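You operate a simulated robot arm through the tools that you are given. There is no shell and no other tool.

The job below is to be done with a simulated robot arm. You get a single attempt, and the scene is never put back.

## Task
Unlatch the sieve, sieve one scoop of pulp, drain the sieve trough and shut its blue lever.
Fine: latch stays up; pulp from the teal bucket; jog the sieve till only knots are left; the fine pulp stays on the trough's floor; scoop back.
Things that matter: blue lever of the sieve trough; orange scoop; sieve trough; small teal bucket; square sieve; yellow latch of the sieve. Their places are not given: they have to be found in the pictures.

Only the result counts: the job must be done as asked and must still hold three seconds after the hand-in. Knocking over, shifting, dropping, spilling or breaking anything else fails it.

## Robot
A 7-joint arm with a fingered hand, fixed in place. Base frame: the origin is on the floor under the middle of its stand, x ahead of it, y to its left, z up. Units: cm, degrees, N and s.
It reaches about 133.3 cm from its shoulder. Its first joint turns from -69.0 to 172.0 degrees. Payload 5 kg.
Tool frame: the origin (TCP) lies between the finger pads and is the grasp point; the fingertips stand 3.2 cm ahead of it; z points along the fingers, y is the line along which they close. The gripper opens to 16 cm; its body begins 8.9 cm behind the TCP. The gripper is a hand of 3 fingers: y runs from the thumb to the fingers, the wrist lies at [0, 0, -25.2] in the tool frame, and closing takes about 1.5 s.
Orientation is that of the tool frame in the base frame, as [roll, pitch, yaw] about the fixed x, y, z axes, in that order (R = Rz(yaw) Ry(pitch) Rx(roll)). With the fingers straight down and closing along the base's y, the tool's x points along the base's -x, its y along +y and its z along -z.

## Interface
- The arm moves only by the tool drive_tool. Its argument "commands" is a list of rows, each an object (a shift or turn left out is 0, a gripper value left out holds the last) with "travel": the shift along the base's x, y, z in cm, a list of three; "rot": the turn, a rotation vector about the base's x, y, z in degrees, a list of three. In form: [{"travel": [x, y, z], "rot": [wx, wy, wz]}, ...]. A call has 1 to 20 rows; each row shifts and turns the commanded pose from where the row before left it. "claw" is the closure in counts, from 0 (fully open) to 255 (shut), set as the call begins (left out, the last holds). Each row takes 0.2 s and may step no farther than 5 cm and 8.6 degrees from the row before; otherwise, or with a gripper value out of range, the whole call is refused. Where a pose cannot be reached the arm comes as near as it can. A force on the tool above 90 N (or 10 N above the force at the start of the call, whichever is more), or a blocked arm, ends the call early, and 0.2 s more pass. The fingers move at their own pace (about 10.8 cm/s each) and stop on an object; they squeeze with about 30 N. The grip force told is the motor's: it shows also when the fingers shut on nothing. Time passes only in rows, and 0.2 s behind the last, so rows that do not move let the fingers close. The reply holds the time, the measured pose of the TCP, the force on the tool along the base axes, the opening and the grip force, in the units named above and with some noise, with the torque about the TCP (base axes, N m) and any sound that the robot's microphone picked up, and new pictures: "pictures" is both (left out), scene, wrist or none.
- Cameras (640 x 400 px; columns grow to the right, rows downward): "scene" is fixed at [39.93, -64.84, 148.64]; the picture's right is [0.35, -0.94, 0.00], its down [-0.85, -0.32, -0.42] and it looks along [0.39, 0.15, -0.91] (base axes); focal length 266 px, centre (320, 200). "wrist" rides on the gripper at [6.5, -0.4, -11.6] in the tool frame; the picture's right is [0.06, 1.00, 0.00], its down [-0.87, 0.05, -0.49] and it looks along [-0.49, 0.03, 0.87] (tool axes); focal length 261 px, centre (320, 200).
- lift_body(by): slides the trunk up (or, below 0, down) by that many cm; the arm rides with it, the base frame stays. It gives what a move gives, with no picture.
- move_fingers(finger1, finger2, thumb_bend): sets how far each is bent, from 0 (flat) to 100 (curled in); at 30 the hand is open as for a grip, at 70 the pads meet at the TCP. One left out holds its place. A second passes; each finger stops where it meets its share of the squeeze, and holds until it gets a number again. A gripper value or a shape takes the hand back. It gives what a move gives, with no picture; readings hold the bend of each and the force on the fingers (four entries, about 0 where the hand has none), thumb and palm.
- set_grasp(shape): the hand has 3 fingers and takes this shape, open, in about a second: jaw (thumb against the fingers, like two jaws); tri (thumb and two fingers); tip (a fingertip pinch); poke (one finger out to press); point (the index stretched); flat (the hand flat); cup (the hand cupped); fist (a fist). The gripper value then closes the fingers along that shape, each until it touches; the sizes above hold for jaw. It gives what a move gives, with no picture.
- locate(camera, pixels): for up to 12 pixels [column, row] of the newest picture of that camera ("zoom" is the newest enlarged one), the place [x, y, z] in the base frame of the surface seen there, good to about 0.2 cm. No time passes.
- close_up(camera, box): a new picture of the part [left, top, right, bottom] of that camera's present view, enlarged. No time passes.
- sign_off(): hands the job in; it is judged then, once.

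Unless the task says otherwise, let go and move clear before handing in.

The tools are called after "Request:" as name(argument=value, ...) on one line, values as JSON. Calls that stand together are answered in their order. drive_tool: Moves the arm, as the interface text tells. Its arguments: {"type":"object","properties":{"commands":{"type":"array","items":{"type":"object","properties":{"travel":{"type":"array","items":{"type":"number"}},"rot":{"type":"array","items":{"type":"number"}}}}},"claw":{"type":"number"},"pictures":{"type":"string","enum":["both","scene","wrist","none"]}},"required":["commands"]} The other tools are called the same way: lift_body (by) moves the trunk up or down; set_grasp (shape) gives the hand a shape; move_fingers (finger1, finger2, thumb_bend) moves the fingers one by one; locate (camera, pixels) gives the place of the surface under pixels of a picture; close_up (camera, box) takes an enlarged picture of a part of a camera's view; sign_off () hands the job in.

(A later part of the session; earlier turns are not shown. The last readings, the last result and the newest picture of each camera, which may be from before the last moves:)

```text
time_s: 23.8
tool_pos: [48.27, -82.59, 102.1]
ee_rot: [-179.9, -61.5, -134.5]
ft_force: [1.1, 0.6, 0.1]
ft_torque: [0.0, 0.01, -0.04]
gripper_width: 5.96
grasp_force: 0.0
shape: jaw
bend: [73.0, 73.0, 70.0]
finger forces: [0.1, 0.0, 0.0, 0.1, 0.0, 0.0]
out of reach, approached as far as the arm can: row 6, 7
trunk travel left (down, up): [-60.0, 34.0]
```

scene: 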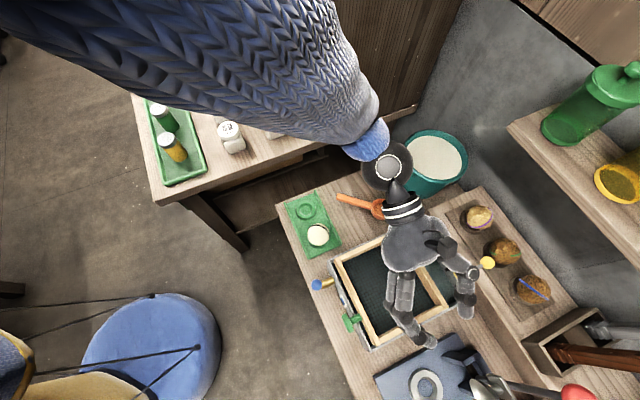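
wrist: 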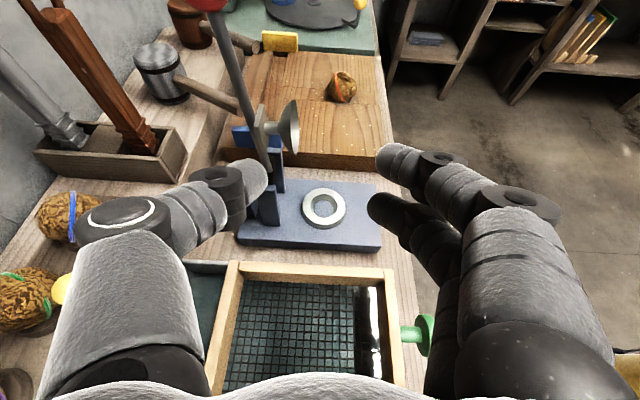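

The hand tipped to 61° though the position drifted ~9 cm from the command (48.3,-82.6 vs 53,-77). I'll check whether a lower pouring height over the sieve is reachable in this tip.

Request:
drive_tool(commands=[{"travel": [1, -1, -4]}, {"travel": [1, -1, -4]}, {"travel": [1, 1, -3]}, {"travel": [0, 0, 0]}])

```text
time_s: 24.8
tool_pos: [50.93, -83.49, 91.16]
ee_rot: [179.8, -62.5, -134.9]
ft_force: [1.1, -0.4, 0.2]
ft_torque: [0.02, 0.0, -0.01]
gripper_width: 5.97
grasp_force: 0.1
shape: jaw
bend: [73.0, 73.0, 70.0]
finger forces: [0.1, 0.1, 0.0, 0.0, 0.1, 0.0]
trunk travel left (down, up): [-60.0, 34.0]
```

scene: 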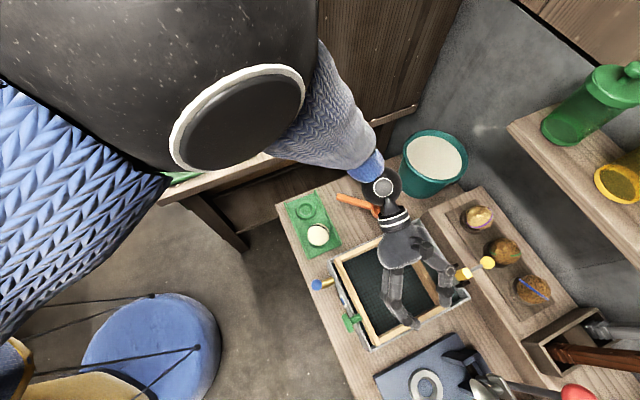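
wrist: 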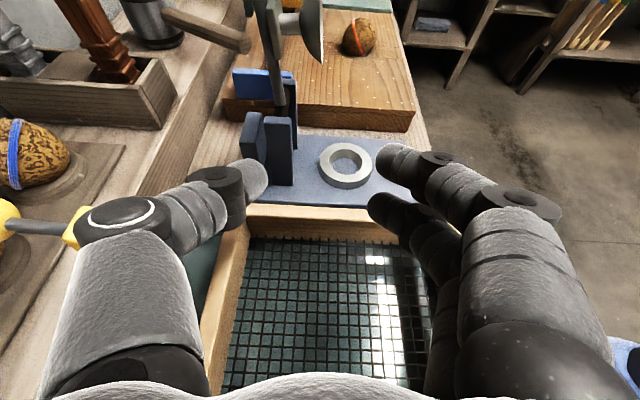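

The measured position differs from what I commanded without a reach warning; I'll wait a moment to see whether the arm is still settling.

Request:
drive_tool(commands=[{"travel": [0, 0, 0]}, {"travel": [0, 0, 0]}, {"travel": [0, 0, 0]}], pictures="none")

```text
time_s: 25.6
tool_pos: [51.09, -83.5, 91.13]
ee_rot: [179.7, -62.6, -134.6]
ft_force: [0.0, 0.8, -0.2]
ft_torque: [0.02, 0.01, 0.0]
gripper_width: 5.97
grasp_force: 0.0
shape: jaw
bend: [73.0, 73.0, 70.0]
finger forces: [0.0, 0.1, 0.0, 0.0, 0.0, 0.0]
trunk travel left (down, up): [-60.0, 34.0]
```

The pose is settled and exact from here: tip 62° at (51,-83.5,91). I'll check it can shift to the sieve's middle at pouring height.

Request:
drive_tool(commands=[{"travel": [2, 2, 2]}, {"travel": [2, 2, 2]}, {"travel": [0, 0, 0]}], pictures="none")

```text
time_s: 26.4
tool_pos: [53.04, -81.42, 93.55]
ee_rot: [179.9, -61.9, -134.6]
ft_force: [0.5, -0.3, 0.4]
ft_torque: [-0.02, 0.01, 0.01]
gripper_width: 5.94
grasp_force: 0.1
shape: jaw
bend: [73.0, 73.0, 70.0]
finger forces: [0.1, 0.0, 0.0, 0.1, 0.0, 0.0]
out of reach, approached as far as the arm can: row 2
trunk travel left (down, up): [-60.0, 34.0]
```

That pouring tip is fine around (52.5,-82,93). Now test the level-carry pose in the same heading (hand leaning 35° the other way).

Request:
drive_tool(commands=[{"travel": [0, 0, 2], "rot": [5.8, -5.8, 0]}, {"travel": [0, 0, 2], "rot": [5.8, -5.8, 0]}, {"travel": [0, 0, 2], "rot": [5.8, -5.8, 0]}, {"travel": [0, 0, 0], "rot": [5.8, -5.8, 0]}, {"travel": [0, 0, 0], "rot": [5.8, -5.8, 0]}, {"travel": [0, 0, 0], "rot": [5.8, -5.8, 0]}, {"travel": [-1, -1, 0], "rot": [5.8, -5.8, 0]}, {"travel": [-1, -1, 0], "rot": [5.8, -5.8, 0]}, {"travel": [-1, -1, 0], "rot": [5.8, -5.8, 0]}, {"travel": [-1, -1, 0], "rot": [5.8, -5.8, 0]}, {"travel": [-1, -1, 0], "rot": [5.8, -5.8, 0]}, {"travel": [0, 0, 0], "rot": [5.0, -5.0, 0]}])

```text
time_s: 29.0
tool_pos: [48.0, -86.46, 99.56]
ee_rot: [-179.9, 35.1, -134.8]
ft_force: [-0.1, 0.1, -0.3]
ft_torque: [0.01, -0.01, 0.01]
gripper_width: 5.93
grasp_force: 0.0
shape: jaw
bend: [73.0, 73.0, 70.0]
finger forces: [0.1, 0.0, 0.0, 0.0, 0.0, 0.0]
trunk travel left (down, up): [-60.0, 34.0]
```

scene: 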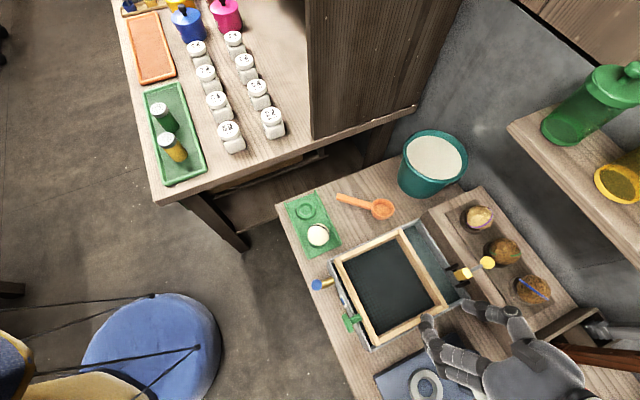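
wrist: 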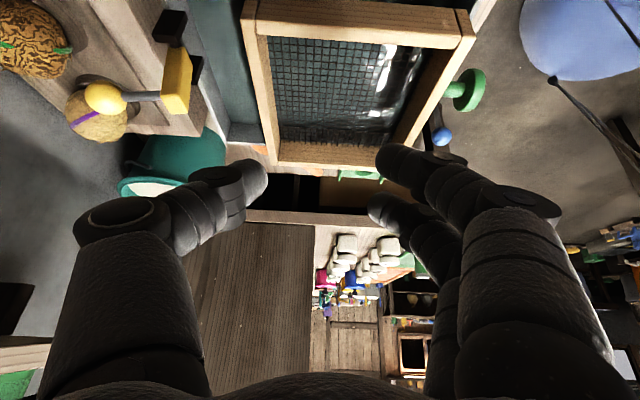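

Both the level-carry and pouring poses are reachable, so I'll grasp the scoop with a 35° lean. First I straighten the hand and turn back toward the scoop's heading.

Request:
drive_tool(commands=[{"travel": [0, 0, 0.5], "rot": [-4.95, 4.95, 0]}, {"travel": [0, 0, 0.5], "rot": [-4.95, 4.95, 0]}, {"travel": [0, 0, 0.5], "rot": [-4.95, 4.95, 0]}, {"travel": [0, 0, 0.5], "rot": [-4.95, 4.95, 0]}, {"travel": [0, 0, 0.5], "rot": [-5.02, 5.02, 0]}, {"travel": [1.5, 1.9, 0], "rot": [0, 0, -8.1]}, {"travel": [1.5, 1.9, 0], "rot": [0, 0, -8.1]}, {"travel": [1.5, 1.9, 0], "rot": [0, 0, -8.1]}, {"travel": [1.5, 1.9, 0], "rot": [0, 0, -8.1]}, {"travel": [1.5, 1.9, 0], "rot": [0, 0, -8.1]}, {"travel": [1.5, 1.9, 0], "rot": [0, 0, -8.1]}, {"travel": [1.5, 1.9, 0], "rot": [0, 0, -8.1]}, {"travel": [1.5, 1.9, 0], "rot": [0, 0, -8.1]}], pictures="none")

Request:
drive_tool(commands=[{"travel": [1.8, 2.4, 0], "rot": [0, 0, -8.1]}, {"travel": [1.8, 2.4, 0], "rot": [0, 0, -8.1]}, {"travel": [1.8, 2.4, 0], "rot": [0, 0, -8.1]}, {"travel": [1.8, 2.4, 0], "rot": [0, 0, -8.1]}, {"travel": [1.8, 2.4, 0], "rot": [0, 0, -8.1]}, {"travel": [1.8, 2.4, 0], "rot": [0, 0, -8.1]}, {"travel": [1.8, 2.4, 0], "rot": [0, 0, -8.1]}, {"travel": [1.8, 2.4, 0], "rot": [0, 0, -8.1]}])

```text
time_s: 31.8
tool_pos: [59.8, -71.24, 102.28]
ee_rot: [-180.0, -0.2, 160.3]
ft_force: [0.8, -0.4, 0.2]
ft_torque: [-0.02, 0.06, 0.02]
gripper_width: 5.97
grasp_force: 0.1
shape: jaw
bend: [73.0, 73.0, 70.0]
finger forces: [0.1, 0.0, 0.0, 0.0, 0.1, 0.0]
trunk travel left (down, up): [-60.0, 34.0]
```

```text
time_s: 33.6
tool_pos: [74.29, -52.24, 102.05]
ee_rot: [-179.9, -0.2, 95.4]
ft_force: [0.7, 0.7, 0.4]
ft_torque: [-0.01, -0.02, -0.01]
gripper_width: 5.97
grasp_force: 0.1
shape: jaw
bend: [73.0, 73.0, 70.0]
finger forces: [0.0, 0.0, 0.0, 0.0, 0.0, 0.0]
trunk travel left (down, up): [-60.0, 34.0]
```

scene: 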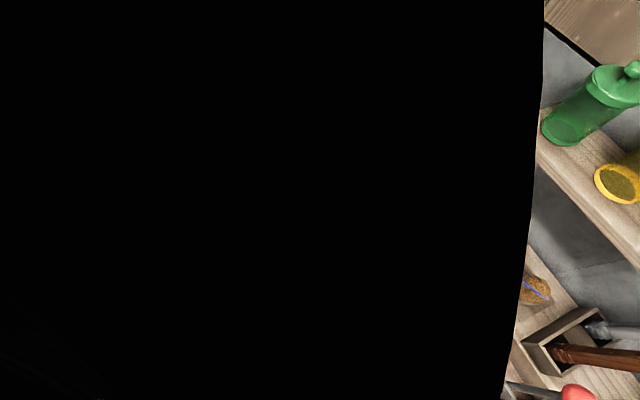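
wrist: 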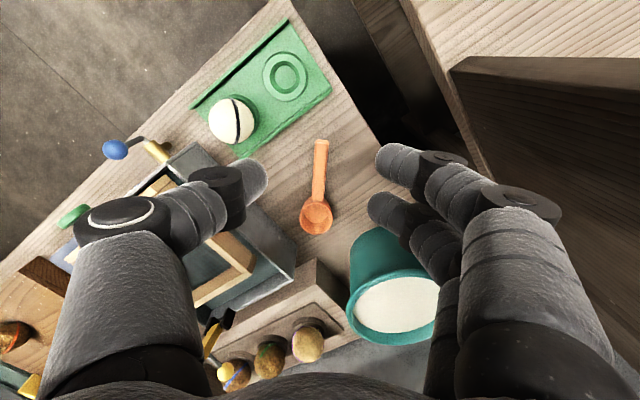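

The scoop is at (318,190) in the wrist view, in line with the hand. I'll lean 35° along the handle direction and drop to the pre-grasp point.

Request:
drive_tool(commands=[{"travel": [0.1, 0.35, -2.2], "rot": [-6.97, -0.68, 0]}, {"travel": [0.1, 0.35, -2.2], "rot": [-6.97, -0.68, 0]}, {"travel": [0.1, 0.35, -2.2], "rot": [-6.97, -0.68, 0]}, {"travel": [0.1, 0.35, -2.2], "rot": [-6.97, -0.68, 0]}, {"travel": [0.1, 0.35, -2.2], "rot": [-6.97, -0.68, 0]}, {"travel": [0, 0, 0]}], pictures="wrist")

```text
time_s: 35.0
tool_pos: [74.76, -50.26, 91.03]
ee_rot: [180.0, 34.8, 95.5]
ft_force: [0.1, -0.2, 0.5]
ft_torque: [-0.01, -0.02, 0.06]
gripper_width: 5.96
grasp_force: 0.1
shape: jaw
bend: [73.0, 73.0, 70.0]
finger forces: [0.0, 0.0, 0.0, 0.1, 0.0, 0.0]
trunk travel left (down, up): [-60.0, 34.0]
```

wrist: 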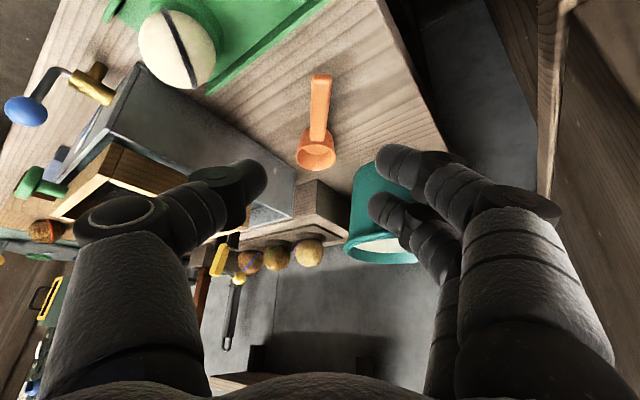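

The handle is centred between the fingers (column 320). I'll advance along the finger direction, stopping a few cm above to check.

Request:
drive_tool(commands=[{"travel": [0.228, -2.328, -3.286]}, {"travel": [0.228, -2.328, -3.286]}, {"travel": [0.228, -2.328, -3.286]}, {"travel": [0.11, -1.16, -1.64]}, {"travel": [0, 0, 0]}], pictures="wrist")

```text
time_s: 36.2
tool_pos: [75.66, -58.66, 79.54]
ee_rot: [179.9, 34.8, 95.5]
ft_force: [0.5, 0.1, 0.5]
ft_torque: [-0.01, 0.01, 0.02]
gripper_width: 5.97
grasp_force: 0.1
shape: jaw
bend: [73.0, 73.0, 70.0]
finger forces: [0.0, 0.0, 0.0, 0.1, 0.0, 0.0]
trunk travel left (down, up): [-60.0, 34.0]
```

wrist: 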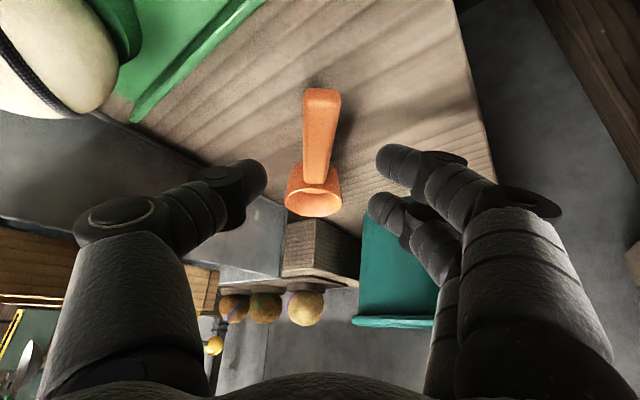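

Alignment is good, with the handle between thumb and fingers. I'll lower the last 5 cm in small steps.

Request:
drive_tool(commands=[{"travel": [0.06, -0.95, -1.4]}, {"travel": [0.06, -0.95, -1.4]}, {"travel": [0.06, -0.8, -1.2]}, {"travel": [0.06, -0.54, -0.8]}, {"travel": [0, 0, 0]}], pictures="wrist")

```text
time_s: 37.4
tool_pos: [75.98, -61.92, 74.69]
ee_rot: [-179.9, 34.7, 95.5]
ft_force: [-0.5, 0.1, -0.6]
ft_torque: [0.0, 0.01, 0.03]
gripper_width: 5.98
grasp_force: 0.0
shape: jaw
bend: [73.0, 73.0, 70.0]
finger forces: [0.0, 0.1, 0.1, 0.0, 0.1, 0.0]
trunk travel left (down, up): [-60.0, 34.0]
```

wrist: 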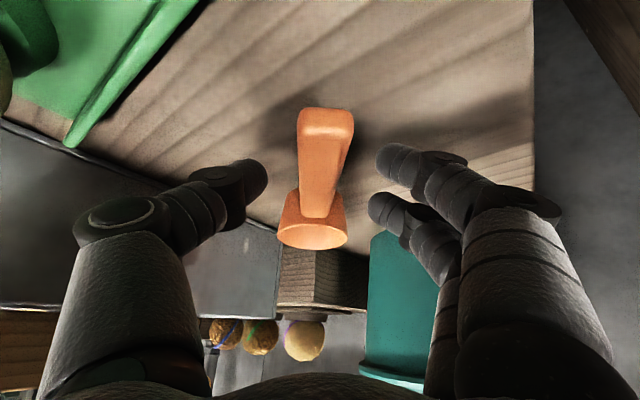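

The fingers straddle the handle with no contact. I'll close the hand.

Request:
drive_tool(commands=[{"travel": [0, 0, 0]}, {"travel": [0, 0, 0]}, {"travel": [0, 0, 0]}, {"travel": [0, 0, 0]}, {"travel": [0, 0, 0]}, {"travel": [0, 0, 0]}], claw=255, pictures="wrist")

```text
time_s: 38.8
tool_pos: [75.92, -61.77, 74.75]
ee_rot: [-180.0, 34.8, 95.7]
ft_force: [0.0, -0.9, 0.4]
ft_torque: [-0.04, 0.01, 0.01]
gripper_width: 1.6
grasp_force: 30.0
shape: jaw
bend: [72.0, 72.0, 70.0]
finger forces: [13.2, 13.6, 0.1, 0.0, 26.8, 0.0]
trunk travel left (down, up): [-60.0, 34.0]
```

wrist: 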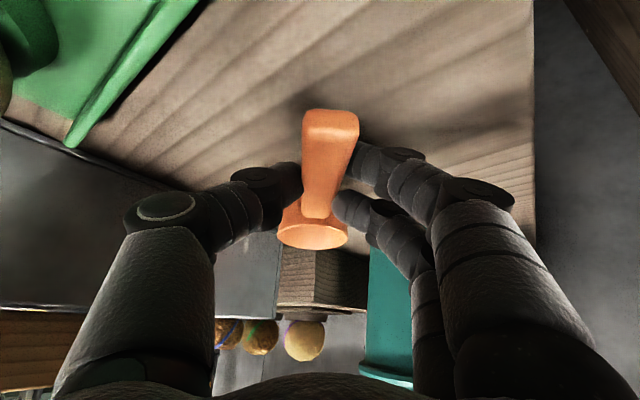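

The grip is solid and balanced (13.2/13.6 N fingers, 26.8 N thumb, width 1.6). I'll lift the scoop straight up.

Request:
drive_tool(commands=[{"travel": [0, 0, 1]}, {"travel": [0, 0, 2]}, {"travel": [0, 0, 3]}, {"travel": [0, 0, 4]}, {"travel": [0, 0, 4]}, {"travel": [0, 0, 0]}], pictures="wrist")

```text
time_s: 40.2
tool_pos: [76.01, -61.55, 88.58]
ee_rot: [-179.9, 34.7, 95.5]
ft_force: [-0.3, -0.7, -0.9]
ft_torque: [0.1, 0.01, -0.02]
gripper_width: 1.62
grasp_force: 30.4
shape: jaw
bend: [72.0, 72.0, 70.0]
finger forces: [12.4, 11.9, 0.0, 0.0, 26.7, 0.0]
trunk travel left (down, up): [-60.0, 34.0]
```

wrist: 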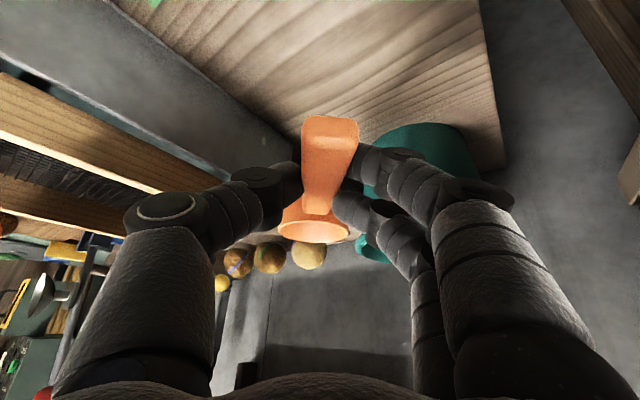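

The scoop is held firmly and level. I'll raise it, turn to point along the trough axis, and carry it over the bucket.

Request:
drive_tool(commands=[{"travel": [0, 0, 3.8]}, {"travel": [0, 0, 3.8]}, {"travel": [0, 0, 3.8]}, {"travel": [2.0, -2.6, 0], "rot": [0, 0, 6.6]}, {"travel": [2.0, -2.6, 0], "rot": [0, 0, 6.6]}, {"travel": [2.0, -2.6, 0], "rot": [0, 0, 6.6]}, {"travel": [2.0, -2.6, 0], "rot": [0, 0, 6.6]}, {"travel": [2.0, -2.6, 0], "rot": [0, 0, 6.6]}, {"travel": [2.0, -2.6, 0], "rot": [0, 0, 6.5]}, {"travel": [0, 0, 0]}])

```text
time_s: 42.4
tool_pos: [87.81, -77.33, 100.1]
ee_rot: [180.0, 34.8, 135.1]
ft_force: [-1.1, -0.6, -1.0]
ft_torque: [0.06, 0.03, -0.01]
gripper_width: 1.61
grasp_force: 30.4
shape: jaw
bend: [72.0, 72.0, 70.0]
finger forces: [12.3, 12.1, 0.1, 0.0, 26.6, 0.0]
trunk travel left (down, up): [-60.0, 34.0]
```

scene: 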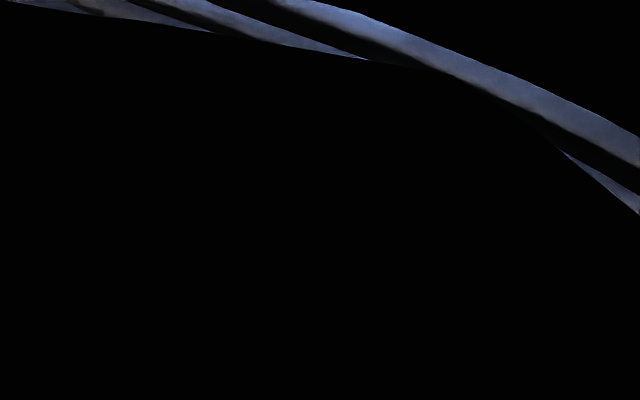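
wrist: 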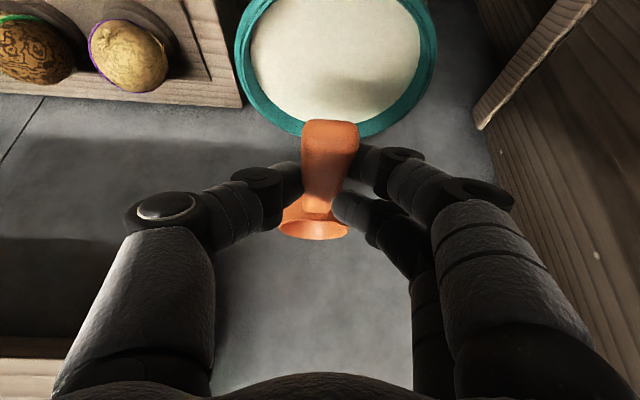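

The hand is over the bucket (rim visible around (337,60) in the wrist view). I'll re-measure the rim and pulp from here.

Request:
locate(camera="wrist", pixels=[[243, 60], [431, 50], [282, 120], [380, 125], [250, 15], [425, 20], [330, 60], [270, 60], [410, 50], [320, 125], [330, 170], [315, 225]])

```text
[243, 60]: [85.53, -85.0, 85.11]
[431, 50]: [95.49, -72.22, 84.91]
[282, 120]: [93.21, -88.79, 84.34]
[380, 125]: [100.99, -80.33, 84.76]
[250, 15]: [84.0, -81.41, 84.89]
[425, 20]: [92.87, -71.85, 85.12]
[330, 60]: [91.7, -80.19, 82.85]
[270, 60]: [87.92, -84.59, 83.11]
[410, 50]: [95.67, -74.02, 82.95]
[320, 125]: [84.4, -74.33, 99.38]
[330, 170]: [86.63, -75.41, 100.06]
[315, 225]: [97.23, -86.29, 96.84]
```

Bucket centre refines to about (92.3,-80.3). I'll tip the scoop nose down 35° above the pulp and centre it.

Request:
drive_tool(commands=[{"travel": [0.35, -0.05, 0], "rot": [4.95, 4.95, 0]}, {"travel": [0.35, -0.05, 0], "rot": [4.95, 4.95, 0]}, {"travel": [0.35, -0.05, 0], "rot": [4.95, 4.95, 0]}, {"travel": [0.35, -0.05, 0], "rot": [4.95, 4.95, 0]}, {"travel": [0.35, -0.05, 0], "rot": [4.95, 4.95, 0]}, {"travel": [0, 0, -3]}, {"travel": [0, 0, -3]}, {"travel": [0, 0, 0]}], pictures="wrist")

```text
time_s: 44.2
tool_pos: [89.53, -77.54, 94.14]
ee_rot: [-180.0, -0.3, 135.1]
ft_force: [-0.2, 0.3, -0.5]
ft_torque: [0.0, -0.03, -0.03]
gripper_width: 1.59
grasp_force: 30.6
shape: jaw
bend: [72.0, 72.0, 70.0]
finger forces: [12.3, 12.7, 0.0, 0.0, 26.6, 0.1]
trunk travel left (down, up): [-60.0, 34.0]
```

wrist: 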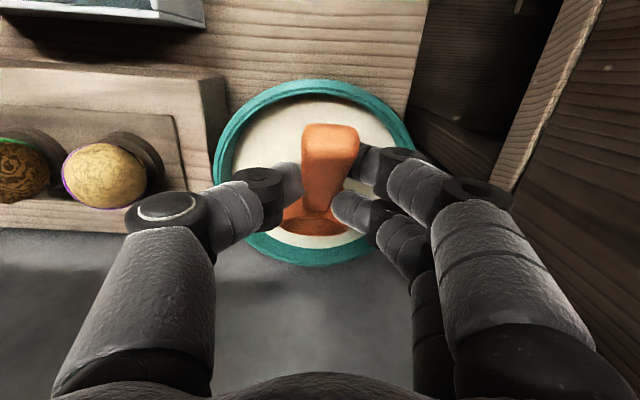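

The tipped scoop is over the pulp inside the rim. I'll lower it into the pulp in small steps.

Request:
drive_tool(commands=[{"travel": [0, 0, -1.5]}, {"travel": [0, 0, -1.5]}, {"travel": [0, 0, -1.0]}, {"travel": [0, 0, -1.0]}, {"travel": [0, 0, -0.7]}, {"travel": [0, 0, -0.7]}, {"travel": [0, 0, 0]}], pictures="wrist")

```text
time_s: 45.8
tool_pos: [89.57, -77.75, 87.81]
ee_rot: [179.9, -0.3, 135.0]
ft_force: [-0.1, 0.1, -1.2]
ft_torque: [0.04, 0.05, 0.02]
gripper_width: 1.56
grasp_force: 30.2
shape: jaw
bend: [72.0, 72.0, 70.0]
finger forces: [12.0, 12.3, 0.0, 0.0, 26.4, 0.1]
trunk travel left (down, up): [-60.0, 34.0]
```

wrist: 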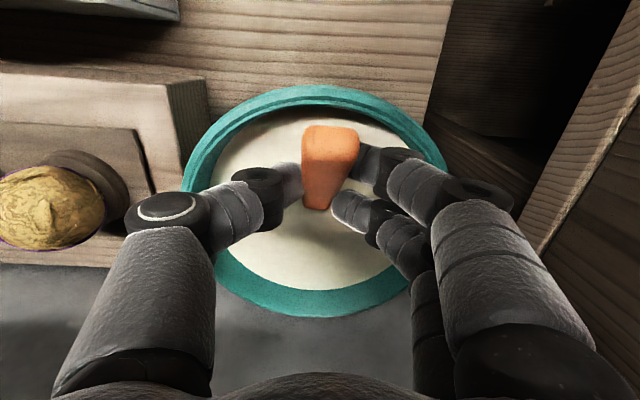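

The bowl is fully under the pulp with no contact forces. I'll scoop by levelling the bowl while raising it so the handle clears the rim.

Request:
drive_tool(commands=[{"travel": [0, 0, 0]}, {"travel": [-0.262, 0.262, -0.4], "rot": [-2.475, -2.475, 0]}, {"travel": [-0.262, 0.262, -0.4], "rot": [-2.475, -2.475, 0]}, {"travel": [-0.216, 0.216, -0.15], "rot": [-2.475, -2.475, 0]}, {"travel": [-0.216, 0.216, -0.15], "rot": [-2.475, -2.475, 0]}, {"travel": [-0.17, 0.17, 0], "rot": [-2.475, -2.475, 0]}, {"travel": [-0.17, 0.17, 0], "rot": [-2.475, -2.475, 0]}, {"travel": [-0.134, 0.134, 0.25], "rot": [-2.475, -2.475, 0]}, {"travel": [-0.113, 0.113, 0.2], "rot": [-2.475, -2.475, 0]}, {"travel": [-0.085, 0.085, 0.3], "rot": [-2.475, -2.475, 0]}, {"travel": [-0.057, 0.057, 0.65], "rot": [-2.475, -2.475, 0]}, {"travel": [0, 0, 0.8]}, {"travel": [0, 0, 1.2]}, {"travel": [0, 0, 0]}], pictures="wrist")

```text
time_s: 48.8
tool_pos: [88.02, -75.96, 89.99]
ee_rot: [-179.9, 34.8, 135.0]
ft_force: [-0.2, -0.7, -1.9]
ft_torque: [0.04, 0.04, 0.01]
gripper_width: 1.18
grasp_force: 30.6
shape: jaw
bend: [74.0, 71.0, 72.0]
finger forces: [5.6, 19.2, 0.1, 0.0, 21.4, 0.0]
trunk travel left (down, up): [-60.0, 34.0]
```

wrist: 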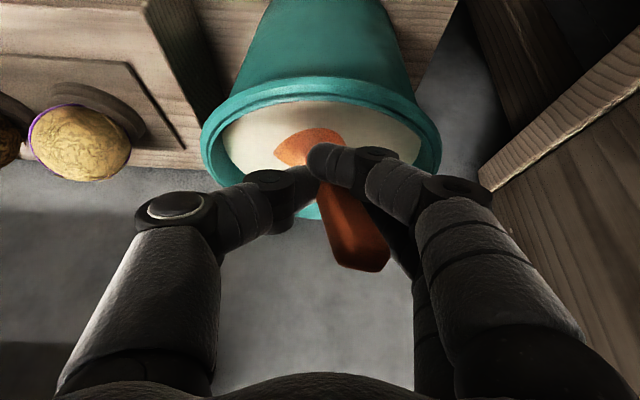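

The readings show the grip changed (5.6/19.2 N) and the picture shows the scoop has pivoted in the fingers: handle end now at (365,250), bowl near (310,145). I'll look closer.

Request:
close_up(camera="wrist", box=[200, 70, 460, 290])

Request:
locate(camera="wrist", pixels=[[310, 135], [295, 155], [340, 135], [355, 230], [370, 262], [340, 205], [330, 190], [280, 160], [322, 212], [325, 135], [300, 140], [388, 255]])

```text
1.82 times, centred on (330, 180) of wrist
```

zoom: 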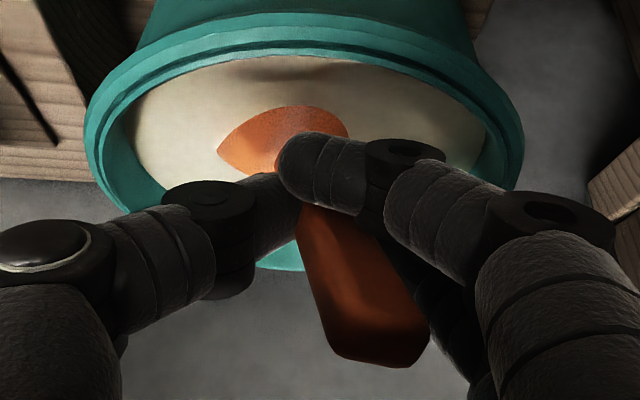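

```text
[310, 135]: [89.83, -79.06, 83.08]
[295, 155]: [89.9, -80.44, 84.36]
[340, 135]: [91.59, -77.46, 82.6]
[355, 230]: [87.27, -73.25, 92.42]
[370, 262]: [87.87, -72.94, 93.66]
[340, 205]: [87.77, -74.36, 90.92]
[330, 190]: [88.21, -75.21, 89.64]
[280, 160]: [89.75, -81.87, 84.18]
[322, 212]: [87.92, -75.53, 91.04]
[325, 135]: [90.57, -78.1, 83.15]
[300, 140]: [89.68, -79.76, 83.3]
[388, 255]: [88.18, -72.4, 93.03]
```

The scoop has pivoted nose-down about 60° in the fingers (handle end now at (87.9,-72.9,93.7)); the bowl is still in the pulp inside the bucket. I'll raise it slowly within the bucket to see its state.

Request:
drive_tool(commands=[{"travel": [0, 0, 0.5]}, {"travel": [0, 0, 0.5]}, {"travel": [0, 0, 0.5]}, {"travel": [0, 0, 0.5]}, {"travel": [0, 0, 0.5]}, {"travel": [0, 0, 0.5]}, {"travel": [0, 0, 0]}], pictures="wrist")

```text
time_s: 50.4
tool_pos: [87.9, -76.04, 93.04]
ee_rot: [179.9, 34.8, 135.0]
ft_force: [-0.4, 0.0, -1.3]
ft_torque: [0.06, 0.07, 0.01]
gripper_width: 1.23
grasp_force: 30.0
shape: jaw
bend: [74.0, 71.0, 72.0]
finger forces: [5.6, 19.2, 0.1, 0.0, 21.3, 0.1]
trunk travel left (down, up): [-60.0, 34.0]
```

wrist: 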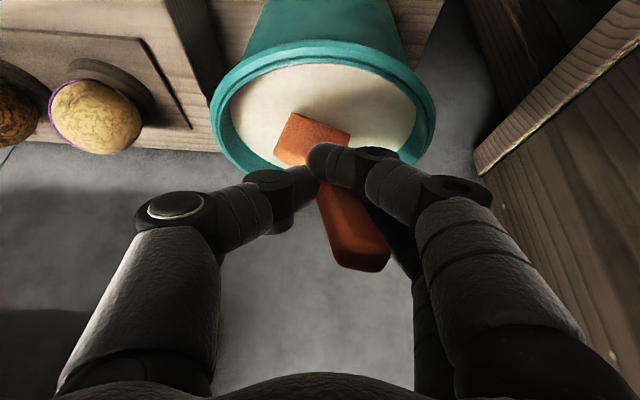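

Slow lifting leaves the grip unchanged. I'll zoom in on the scoop to understand its attitude.

Request:
close_up(camera="wrist", box=[250, 90, 420, 290])

Request:
locate(camera="zoom", pixels=[[225, 110], [290, 60], [390, 100], [230, 150], [330, 120], [400, 240], [440, 300], [500, 320], [370, 240], [440, 360], [480, 350]])

```text
2.00 times, centred on (335, 190) of wrist
```

zoom: 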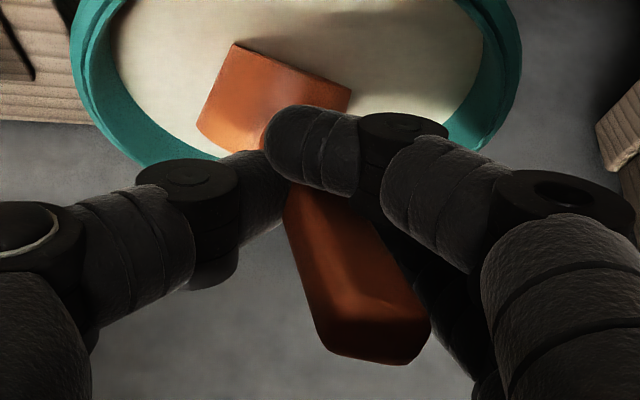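

```text
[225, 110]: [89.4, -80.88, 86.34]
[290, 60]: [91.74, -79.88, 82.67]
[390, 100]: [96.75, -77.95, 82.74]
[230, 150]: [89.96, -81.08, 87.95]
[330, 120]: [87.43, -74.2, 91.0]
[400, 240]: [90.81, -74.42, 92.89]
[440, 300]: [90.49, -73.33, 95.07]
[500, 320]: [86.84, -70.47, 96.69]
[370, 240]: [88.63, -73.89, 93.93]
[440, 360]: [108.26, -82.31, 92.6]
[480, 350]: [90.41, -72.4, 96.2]
```

The scoop is askew in the grip (handle running from upper +b side to lower -b side). I'll raise it clear above the bucket, staying over the pulp, to see how the bowl is oriented.

Request:
drive_tool(commands=[{"travel": [0, 0, 0.8]}, {"travel": [0, 0, 0.8]}, {"travel": [0, 0, 0.8]}, {"travel": [0, 0, 0.8]}, {"travel": [0, 0, 0.8]}, {"travel": [0, 0, 0.8]}, {"travel": [0, 0, 0.8]}, {"travel": [0, 0, 0.8]}, {"travel": [0, 0, 0]}])

Request:
close_up(camera="wrist", box=[230, 60, 430, 290])

```text
time_s: 52.4
tool_pos: [88.04, -75.96, 99.36]
ee_rot: [180.0, 34.8, 135.0]
ft_force: [0.8, -0.1, -1.3]
ft_torque: [0.05, 0.06, 0.01]
gripper_width: 1.16
grasp_force: 29.7
shape: jaw
bend: [74.0, 71.0, 72.0]
finger forces: [5.5, 19.2, 0.0, 0.1, 21.4, 0.1]
trunk travel left (down, up): [-60.0, 34.0]
```

scene: 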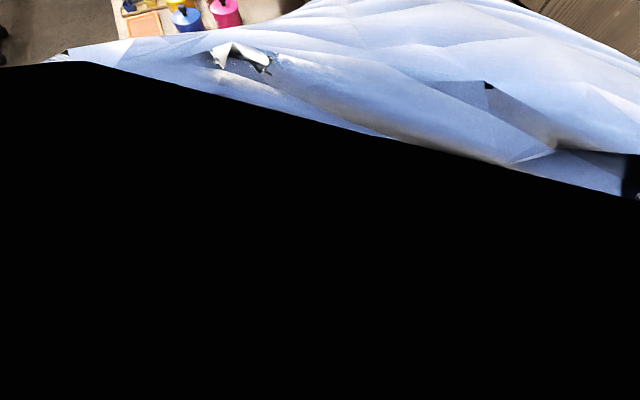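
wrist: 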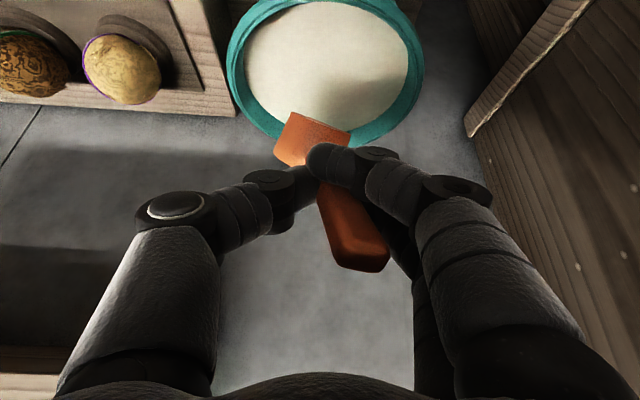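

```text
1.74 times, centred on (330, 175) of wrist
```

zoom: 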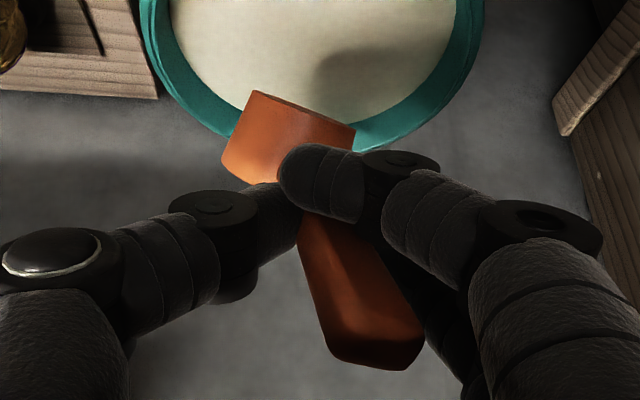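

The bowl is clear of the pulp and the hold is stable. I'll measure the bucket's inner edge and rim precisely, since I suspect the bowl jammed against the far wall.

Request:
locate(camera="wrist", pixels=[[247, 50], [243, 50], [232, 50], [407, 50], [412, 50], [423, 50], [395, 110], [400, 118], [260, 105], [262, 120], [290, 3], [380, 3]])

Request:
locate(camera="wrist", pixels=[[280, 155], [290, 120], [300, 113], [345, 130], [310, 120], [305, 140], [330, 220], [350, 260], [380, 265], [385, 240], [335, 250], [365, 225]])

```text
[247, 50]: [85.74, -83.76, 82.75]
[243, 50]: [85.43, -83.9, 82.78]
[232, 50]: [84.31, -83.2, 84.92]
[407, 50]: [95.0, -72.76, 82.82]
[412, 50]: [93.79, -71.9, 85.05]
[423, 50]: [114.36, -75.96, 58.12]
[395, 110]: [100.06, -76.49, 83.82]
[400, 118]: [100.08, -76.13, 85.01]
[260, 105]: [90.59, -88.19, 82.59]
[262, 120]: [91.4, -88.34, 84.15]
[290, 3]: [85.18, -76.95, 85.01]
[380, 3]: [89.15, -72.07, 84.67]
```

```text
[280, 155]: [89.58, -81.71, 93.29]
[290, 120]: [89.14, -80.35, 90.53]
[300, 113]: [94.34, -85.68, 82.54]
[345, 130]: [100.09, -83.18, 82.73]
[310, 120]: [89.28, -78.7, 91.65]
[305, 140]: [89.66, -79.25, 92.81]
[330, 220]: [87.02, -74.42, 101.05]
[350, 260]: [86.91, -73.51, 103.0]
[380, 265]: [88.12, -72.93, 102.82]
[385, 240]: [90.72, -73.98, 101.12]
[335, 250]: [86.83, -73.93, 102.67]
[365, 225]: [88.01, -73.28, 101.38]
```

The inner wall is ~8.2 cm radius about (92.7,-80.4), so the jam cause is unclear; anyway the grip must be redone closer to the bowl. First I'll tip out any remaining pulp over the bucket by turning the scoop further nose-down while keeping it centred over the pulp.

Request:
drive_tool(commands=[{"travel": [1.27, -0.42, 0.5], "rot": [5.66, 5.66, 0]}, {"travel": [1.27, -0.42, 0.5], "rot": [5.66, 5.66, 0]}, {"travel": [1.27, -0.42, 0.5], "rot": [5.66, 5.66, 0]}, {"travel": [1.27, -0.42, 0], "rot": [5.66, 5.66, 0]}, {"travel": [1.27, -0.42, 0], "rot": [5.66, 5.66, 0]}, {"travel": [0, 0, 0]}], pictures="wrist")

```text
time_s: 53.8
tool_pos: [90.32, -78.35, 99.11]
ee_rot: [179.1, -4.5, 135.1]
ft_force: [0.6, 0.3, -0.2]
ft_torque: [-0.03, 0.04, 0.03]
gripper_width: 1.21
grasp_force: 30.3
shape: jaw
bend: [74.0, 71.0, 72.0]
finger forces: [5.1, 18.5, 0.0, 0.0, 20.6, 0.0]
out of reach, approached as far as the arm can: row 5
trunk travel left (down, up): [-60.0, 34.0]
```

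wrist: 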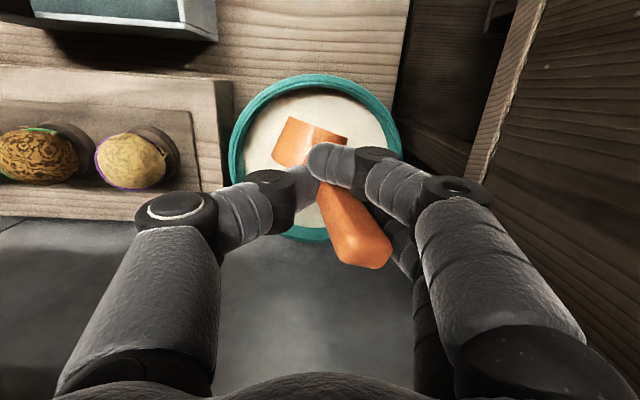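

The scoop is over the pulp with its mouth turned down toward the bucket. I'll look closely at the bowl.

Request:
close_up(camera="wrist", box=[240, 90, 420, 290])

Request:
locate(camera="zoom", pixels=[[205, 155], [240, 110], [345, 145], [290, 145], [235, 175], [340, 255], [395, 300], [430, 350], [370, 345], [440, 310], [300, 130], [225, 130]])

```text
2.00 times, centred on (330, 190) of wrist
```

zoom: 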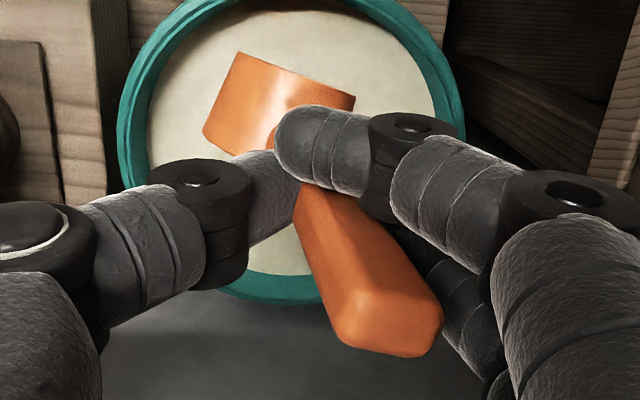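

```text
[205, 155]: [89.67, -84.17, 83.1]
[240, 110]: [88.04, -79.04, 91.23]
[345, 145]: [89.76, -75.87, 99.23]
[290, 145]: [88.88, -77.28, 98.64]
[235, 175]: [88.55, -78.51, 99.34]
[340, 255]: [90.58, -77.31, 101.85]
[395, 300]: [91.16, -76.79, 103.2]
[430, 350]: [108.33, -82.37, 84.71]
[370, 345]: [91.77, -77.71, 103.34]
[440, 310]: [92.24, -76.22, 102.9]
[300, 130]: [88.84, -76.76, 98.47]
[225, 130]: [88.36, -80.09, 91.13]
```

The bowl is emptied over the bucket (handle hanging nearly along the fingers). To re-grip it, I'll carry it to the clear patch of table, leaning the hand to 60° so the bowl comes near level.

Request:
drive_tool(commands=[{"travel": [0, 0, 1]}, {"travel": [-1.65, 2.28, 0.5], "rot": [-5.7, -5.7, 0]}, {"travel": [-1.65, 2.28, 0], "rot": [-5.7, -5.7, 0]}, {"travel": [-1.65, 2.28, 0], "rot": [-5.7, -5.7, 0]}, {"travel": [-1.65, 2.28, 0], "rot": [-5.7, -5.7, 0]}, {"travel": [-1.65, 2.28, 0], "rot": [-5.7, -5.7, 0]}, {"travel": [-1.65, 2.28, 0], "rot": [-5.7, -5.7, 0]}, {"travel": [-1.65, 2.28, 0], "rot": [-5.7, -5.7, 0]}, {"travel": [-1.65, 2.28, 0], "rot": [-5.7, -5.7, 0]}, {"travel": [0, 0, 0]}])

```text
time_s: 56.0
tool_pos: [75.68, -60.25, 100.19]
ee_rot: [180.0, 59.3, 135.1]
ft_force: [-0.6, -0.2, -1.8]
ft_torque: [0.1, 0.06, 0.04]
gripper_width: 1.22
grasp_force: 30.6
shape: jaw
bend: [74.0, 71.0, 72.0]
finger forces: [0.1, 17.3, 0.1, 0.0, 20.1, 0.0]
out of reach, approached as far as the arm can: row 1
trunk travel left (down, up): [-60.0, 34.0]
```

scene: 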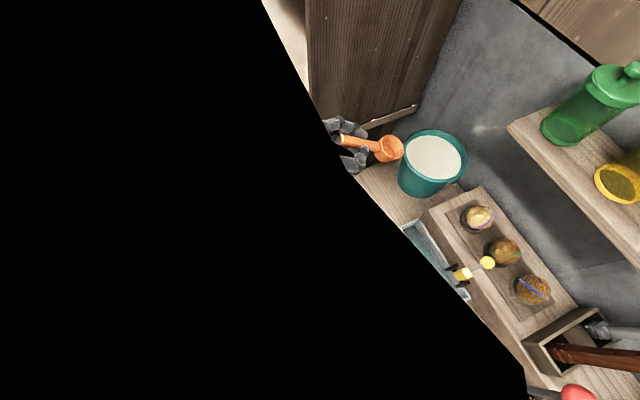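
wrist: 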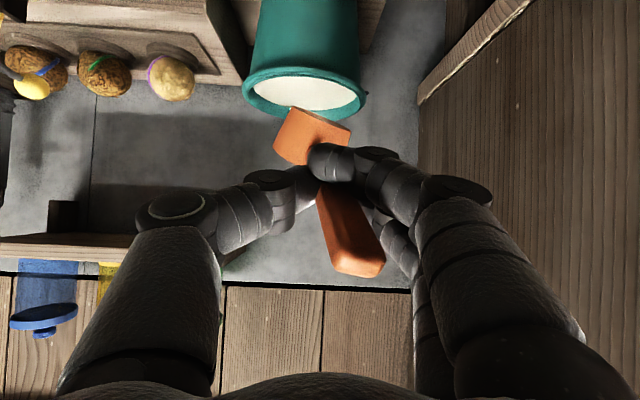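

The scene camera now sees the scoop at (388,148). I'll enlarge it to read its attitude.

Request:
close_up(camera="scene", box=[320, 110, 420, 185])

Request:
locate(camera="zoom", pixels=[[140, 175], [140, 205], [200, 190], [300, 210], [340, 230], [440, 180], [500, 200], [530, 260], [480, 310], [430, 290], [445, 245], [380, 240]])

```text
5.33 times, centred on (370, 148) of scene
```

zoom: 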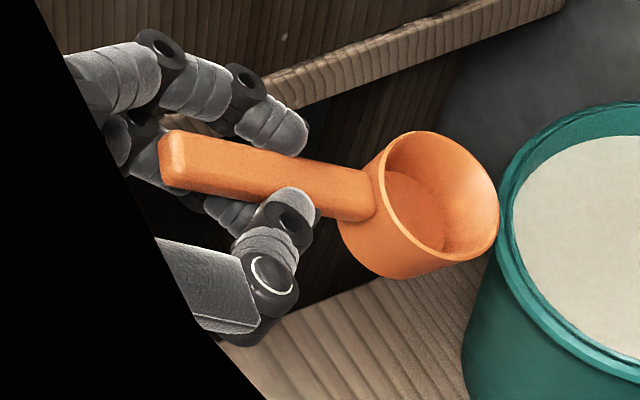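

```text
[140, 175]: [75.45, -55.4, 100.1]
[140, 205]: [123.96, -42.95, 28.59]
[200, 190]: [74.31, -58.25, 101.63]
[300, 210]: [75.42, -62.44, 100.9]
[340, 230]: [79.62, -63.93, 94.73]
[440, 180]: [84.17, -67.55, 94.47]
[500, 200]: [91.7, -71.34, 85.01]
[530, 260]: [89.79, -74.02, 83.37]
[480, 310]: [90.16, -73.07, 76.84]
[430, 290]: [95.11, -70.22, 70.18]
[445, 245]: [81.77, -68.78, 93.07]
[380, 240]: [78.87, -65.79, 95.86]
```

The view is clear: the scoop is empty, tilted sideways in the grip. I'll measure the bowl rim and handle for its exact attitude.

Request:
locate(camera="zoom", pixels=[[428, 134], [387, 175], [400, 225], [440, 260], [497, 215], [475, 160], [410, 144], [180, 150], [250, 165], [340, 180], [365, 200], [420, 205]])

Request:
locate(camera="zoom", pixels=[[165, 150], [172, 182], [185, 140], [230, 150], [280, 160], [330, 172], [280, 180], [330, 205], [360, 215], [345, 245], [400, 270], [430, 215]])

```text
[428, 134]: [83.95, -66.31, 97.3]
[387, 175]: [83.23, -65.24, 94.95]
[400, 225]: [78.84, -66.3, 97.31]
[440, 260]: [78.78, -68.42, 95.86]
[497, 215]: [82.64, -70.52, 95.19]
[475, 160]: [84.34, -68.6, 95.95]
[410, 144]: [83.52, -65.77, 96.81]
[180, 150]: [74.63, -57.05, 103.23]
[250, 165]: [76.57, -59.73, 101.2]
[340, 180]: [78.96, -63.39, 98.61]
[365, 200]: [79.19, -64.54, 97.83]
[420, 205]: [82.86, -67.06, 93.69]
```

```text
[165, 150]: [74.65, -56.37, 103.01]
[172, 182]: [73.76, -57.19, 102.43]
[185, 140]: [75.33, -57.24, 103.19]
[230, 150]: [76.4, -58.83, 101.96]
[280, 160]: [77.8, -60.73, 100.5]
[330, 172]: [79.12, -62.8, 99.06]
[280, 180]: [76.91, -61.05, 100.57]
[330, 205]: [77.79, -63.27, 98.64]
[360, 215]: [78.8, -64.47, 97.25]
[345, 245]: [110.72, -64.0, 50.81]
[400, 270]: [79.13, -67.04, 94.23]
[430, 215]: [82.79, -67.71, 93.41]
```

From this view: the scoop is empty, pitched ~31° nose-down and rolled ~19°. I'll roll the hand 20° to level it sideways, then lower toward the clear table patch, stopping just above contact.

Request:
drive_tool(commands=[{"travel": [0, 0, -2], "rot": [-4.71, 4.71, 0]}, {"travel": [0, 0, -3], "rot": [-4.71, 4.71, 0]}, {"travel": [0, 0, -3], "rot": [-4.71, 4.71, 0]}, {"travel": [0, 0, -3]}, {"travel": [0, 0, -3]}, {"travel": [0, 0, -3]}, {"travel": [0, 0, -2]}, {"travel": [0, 0, 0]}])

```text
time_s: 57.8
tool_pos: [75.82, -60.26, 81.2]
ee_rot: [-144.6, 53.8, 164.9]
ft_force: [0.4, 0.0, -1.2]
ft_torque: [0.04, 0.04, 0.05]
gripper_width: 1.18
grasp_force: 30.3
shape: jaw
bend: [74.0, 71.0, 72.0]
finger forces: [0.0, 17.4, 0.1, 0.1, 19.9, 0.0]
trunk travel left (down, up): [-60.0, 34.0]
```

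scene: 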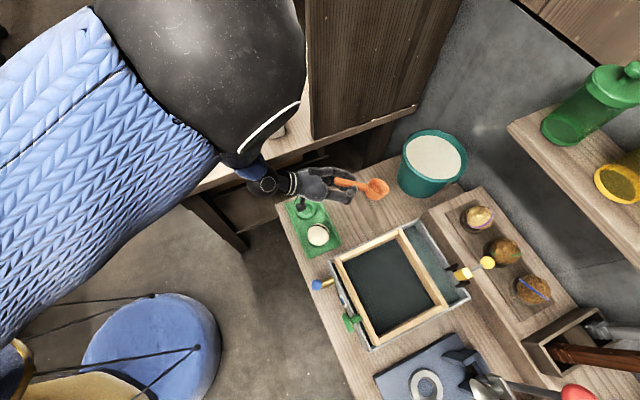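
wrist: 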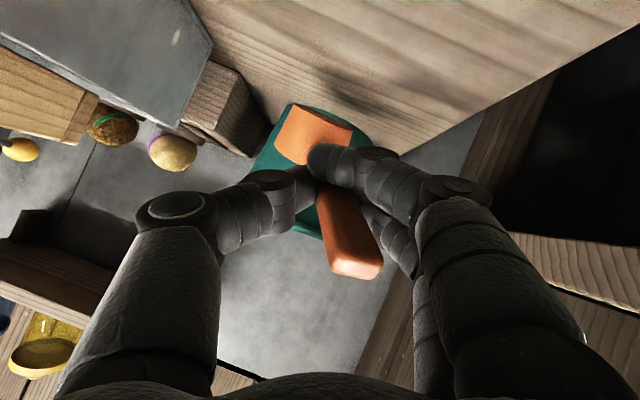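

The hand and scoop are now well in view. The small dark block at (302,203) over the green board is the wrist camera, so I must check its clearance to the board's ring, and the scoop's attitude.

Request:
close_up(camera="scene", box=[280, 160, 400, 250])

Request:
locate(camera="zoom", pixels=[[120, 230], [110, 215], [95, 270], [150, 290], [120, 285], [300, 120], [430, 130], [440, 170], [480, 145], [515, 105], [575, 135], [540, 210]])

Request:
locate(camera="zoom", pixels=[[90, 280], [175, 270], [195, 390], [550, 97], [580, 160], [500, 190], [485, 120], [530, 150], [300, 110], [350, 115], [400, 125], [455, 140]])

```text
4.44 times, centred on (340, 205) of scene
```

zoom: 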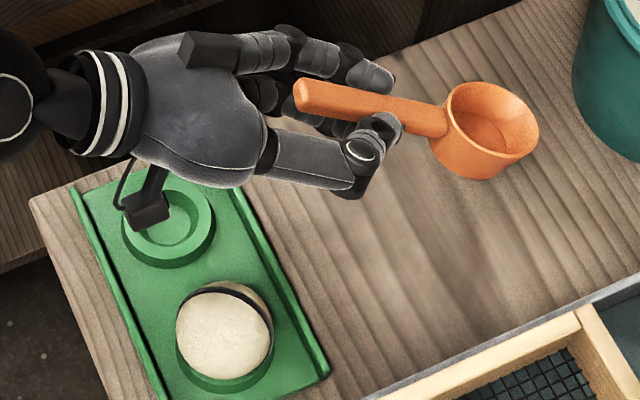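

```text
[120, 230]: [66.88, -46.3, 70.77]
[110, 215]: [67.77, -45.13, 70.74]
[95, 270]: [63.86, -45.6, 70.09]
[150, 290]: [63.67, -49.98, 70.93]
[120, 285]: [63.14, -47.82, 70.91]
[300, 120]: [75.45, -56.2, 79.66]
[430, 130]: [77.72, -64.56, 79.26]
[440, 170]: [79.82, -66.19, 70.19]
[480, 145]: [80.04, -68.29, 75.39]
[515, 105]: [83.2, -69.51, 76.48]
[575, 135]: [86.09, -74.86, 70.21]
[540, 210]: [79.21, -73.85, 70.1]
```

```text
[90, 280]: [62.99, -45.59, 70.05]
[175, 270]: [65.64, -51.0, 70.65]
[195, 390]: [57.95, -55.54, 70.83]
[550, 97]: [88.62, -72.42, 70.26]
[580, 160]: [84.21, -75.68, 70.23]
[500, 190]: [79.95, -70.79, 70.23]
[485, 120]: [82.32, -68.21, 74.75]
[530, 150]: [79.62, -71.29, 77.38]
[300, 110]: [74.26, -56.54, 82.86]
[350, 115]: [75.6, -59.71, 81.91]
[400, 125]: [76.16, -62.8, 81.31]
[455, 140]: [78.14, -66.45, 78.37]
```

The scoop is now nearly level (about 12° nose-down), bowl bottom ≈3.3 cm above the table. I'll shift 3 cm in -y for clearance between camera block and board items, then lower to near contact.

Request:
drive_tool(commands=[{"travel": [0, -1.5, 0]}, {"travel": [0, -1.5, 0]}, {"travel": [0, 0, -1.0]}, {"travel": [0, 0, -0.8]}, {"travel": [0, 0, -0.6]}, {"travel": [0, 0, -0.4]}, {"travel": [0, 0, 0]}])

Request:
close_up(camera="scene", box=[280, 160, 400, 250])

```text
time_s: 59.4
tool_pos: [75.7, -63.53, 79.19]
ee_rot: [-144.9, 53.7, 164.8]
ft_force: [1.4, -0.1, -0.4]
ft_torque: [0.04, 0.05, 0.01]
gripper_width: 1.22
grasp_force: 29.9
shape: jaw
bend: [74.0, 71.0, 72.0]
finger forces: [0.0, 17.5, 0.0, 0.0, 19.9, 0.1]
out of reach, approached as far as the arm can: row 5, 6
trunk travel left (down, up): [-60.0, 34.0]
```

scene: 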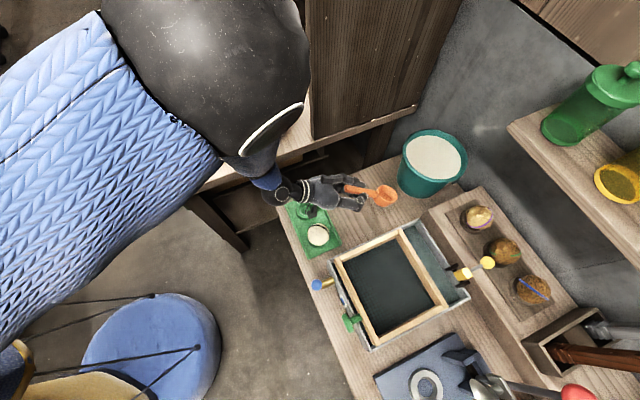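
wrist: 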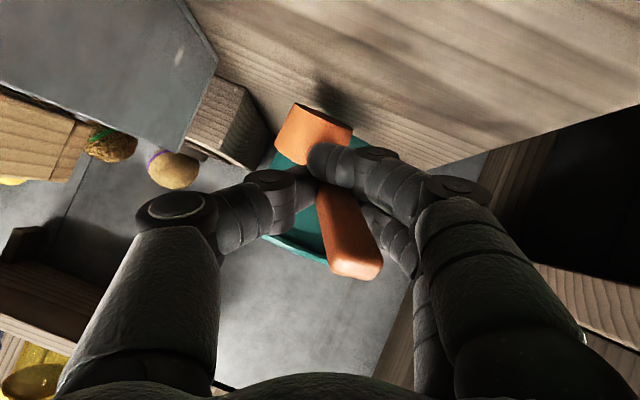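

```text
4.44 times, centred on (340, 205) of scene
```

zoom: 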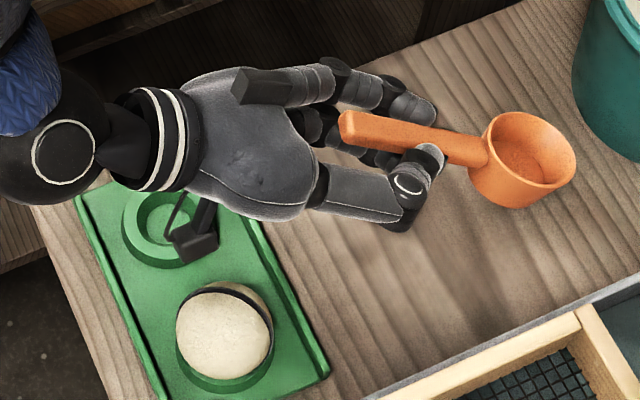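

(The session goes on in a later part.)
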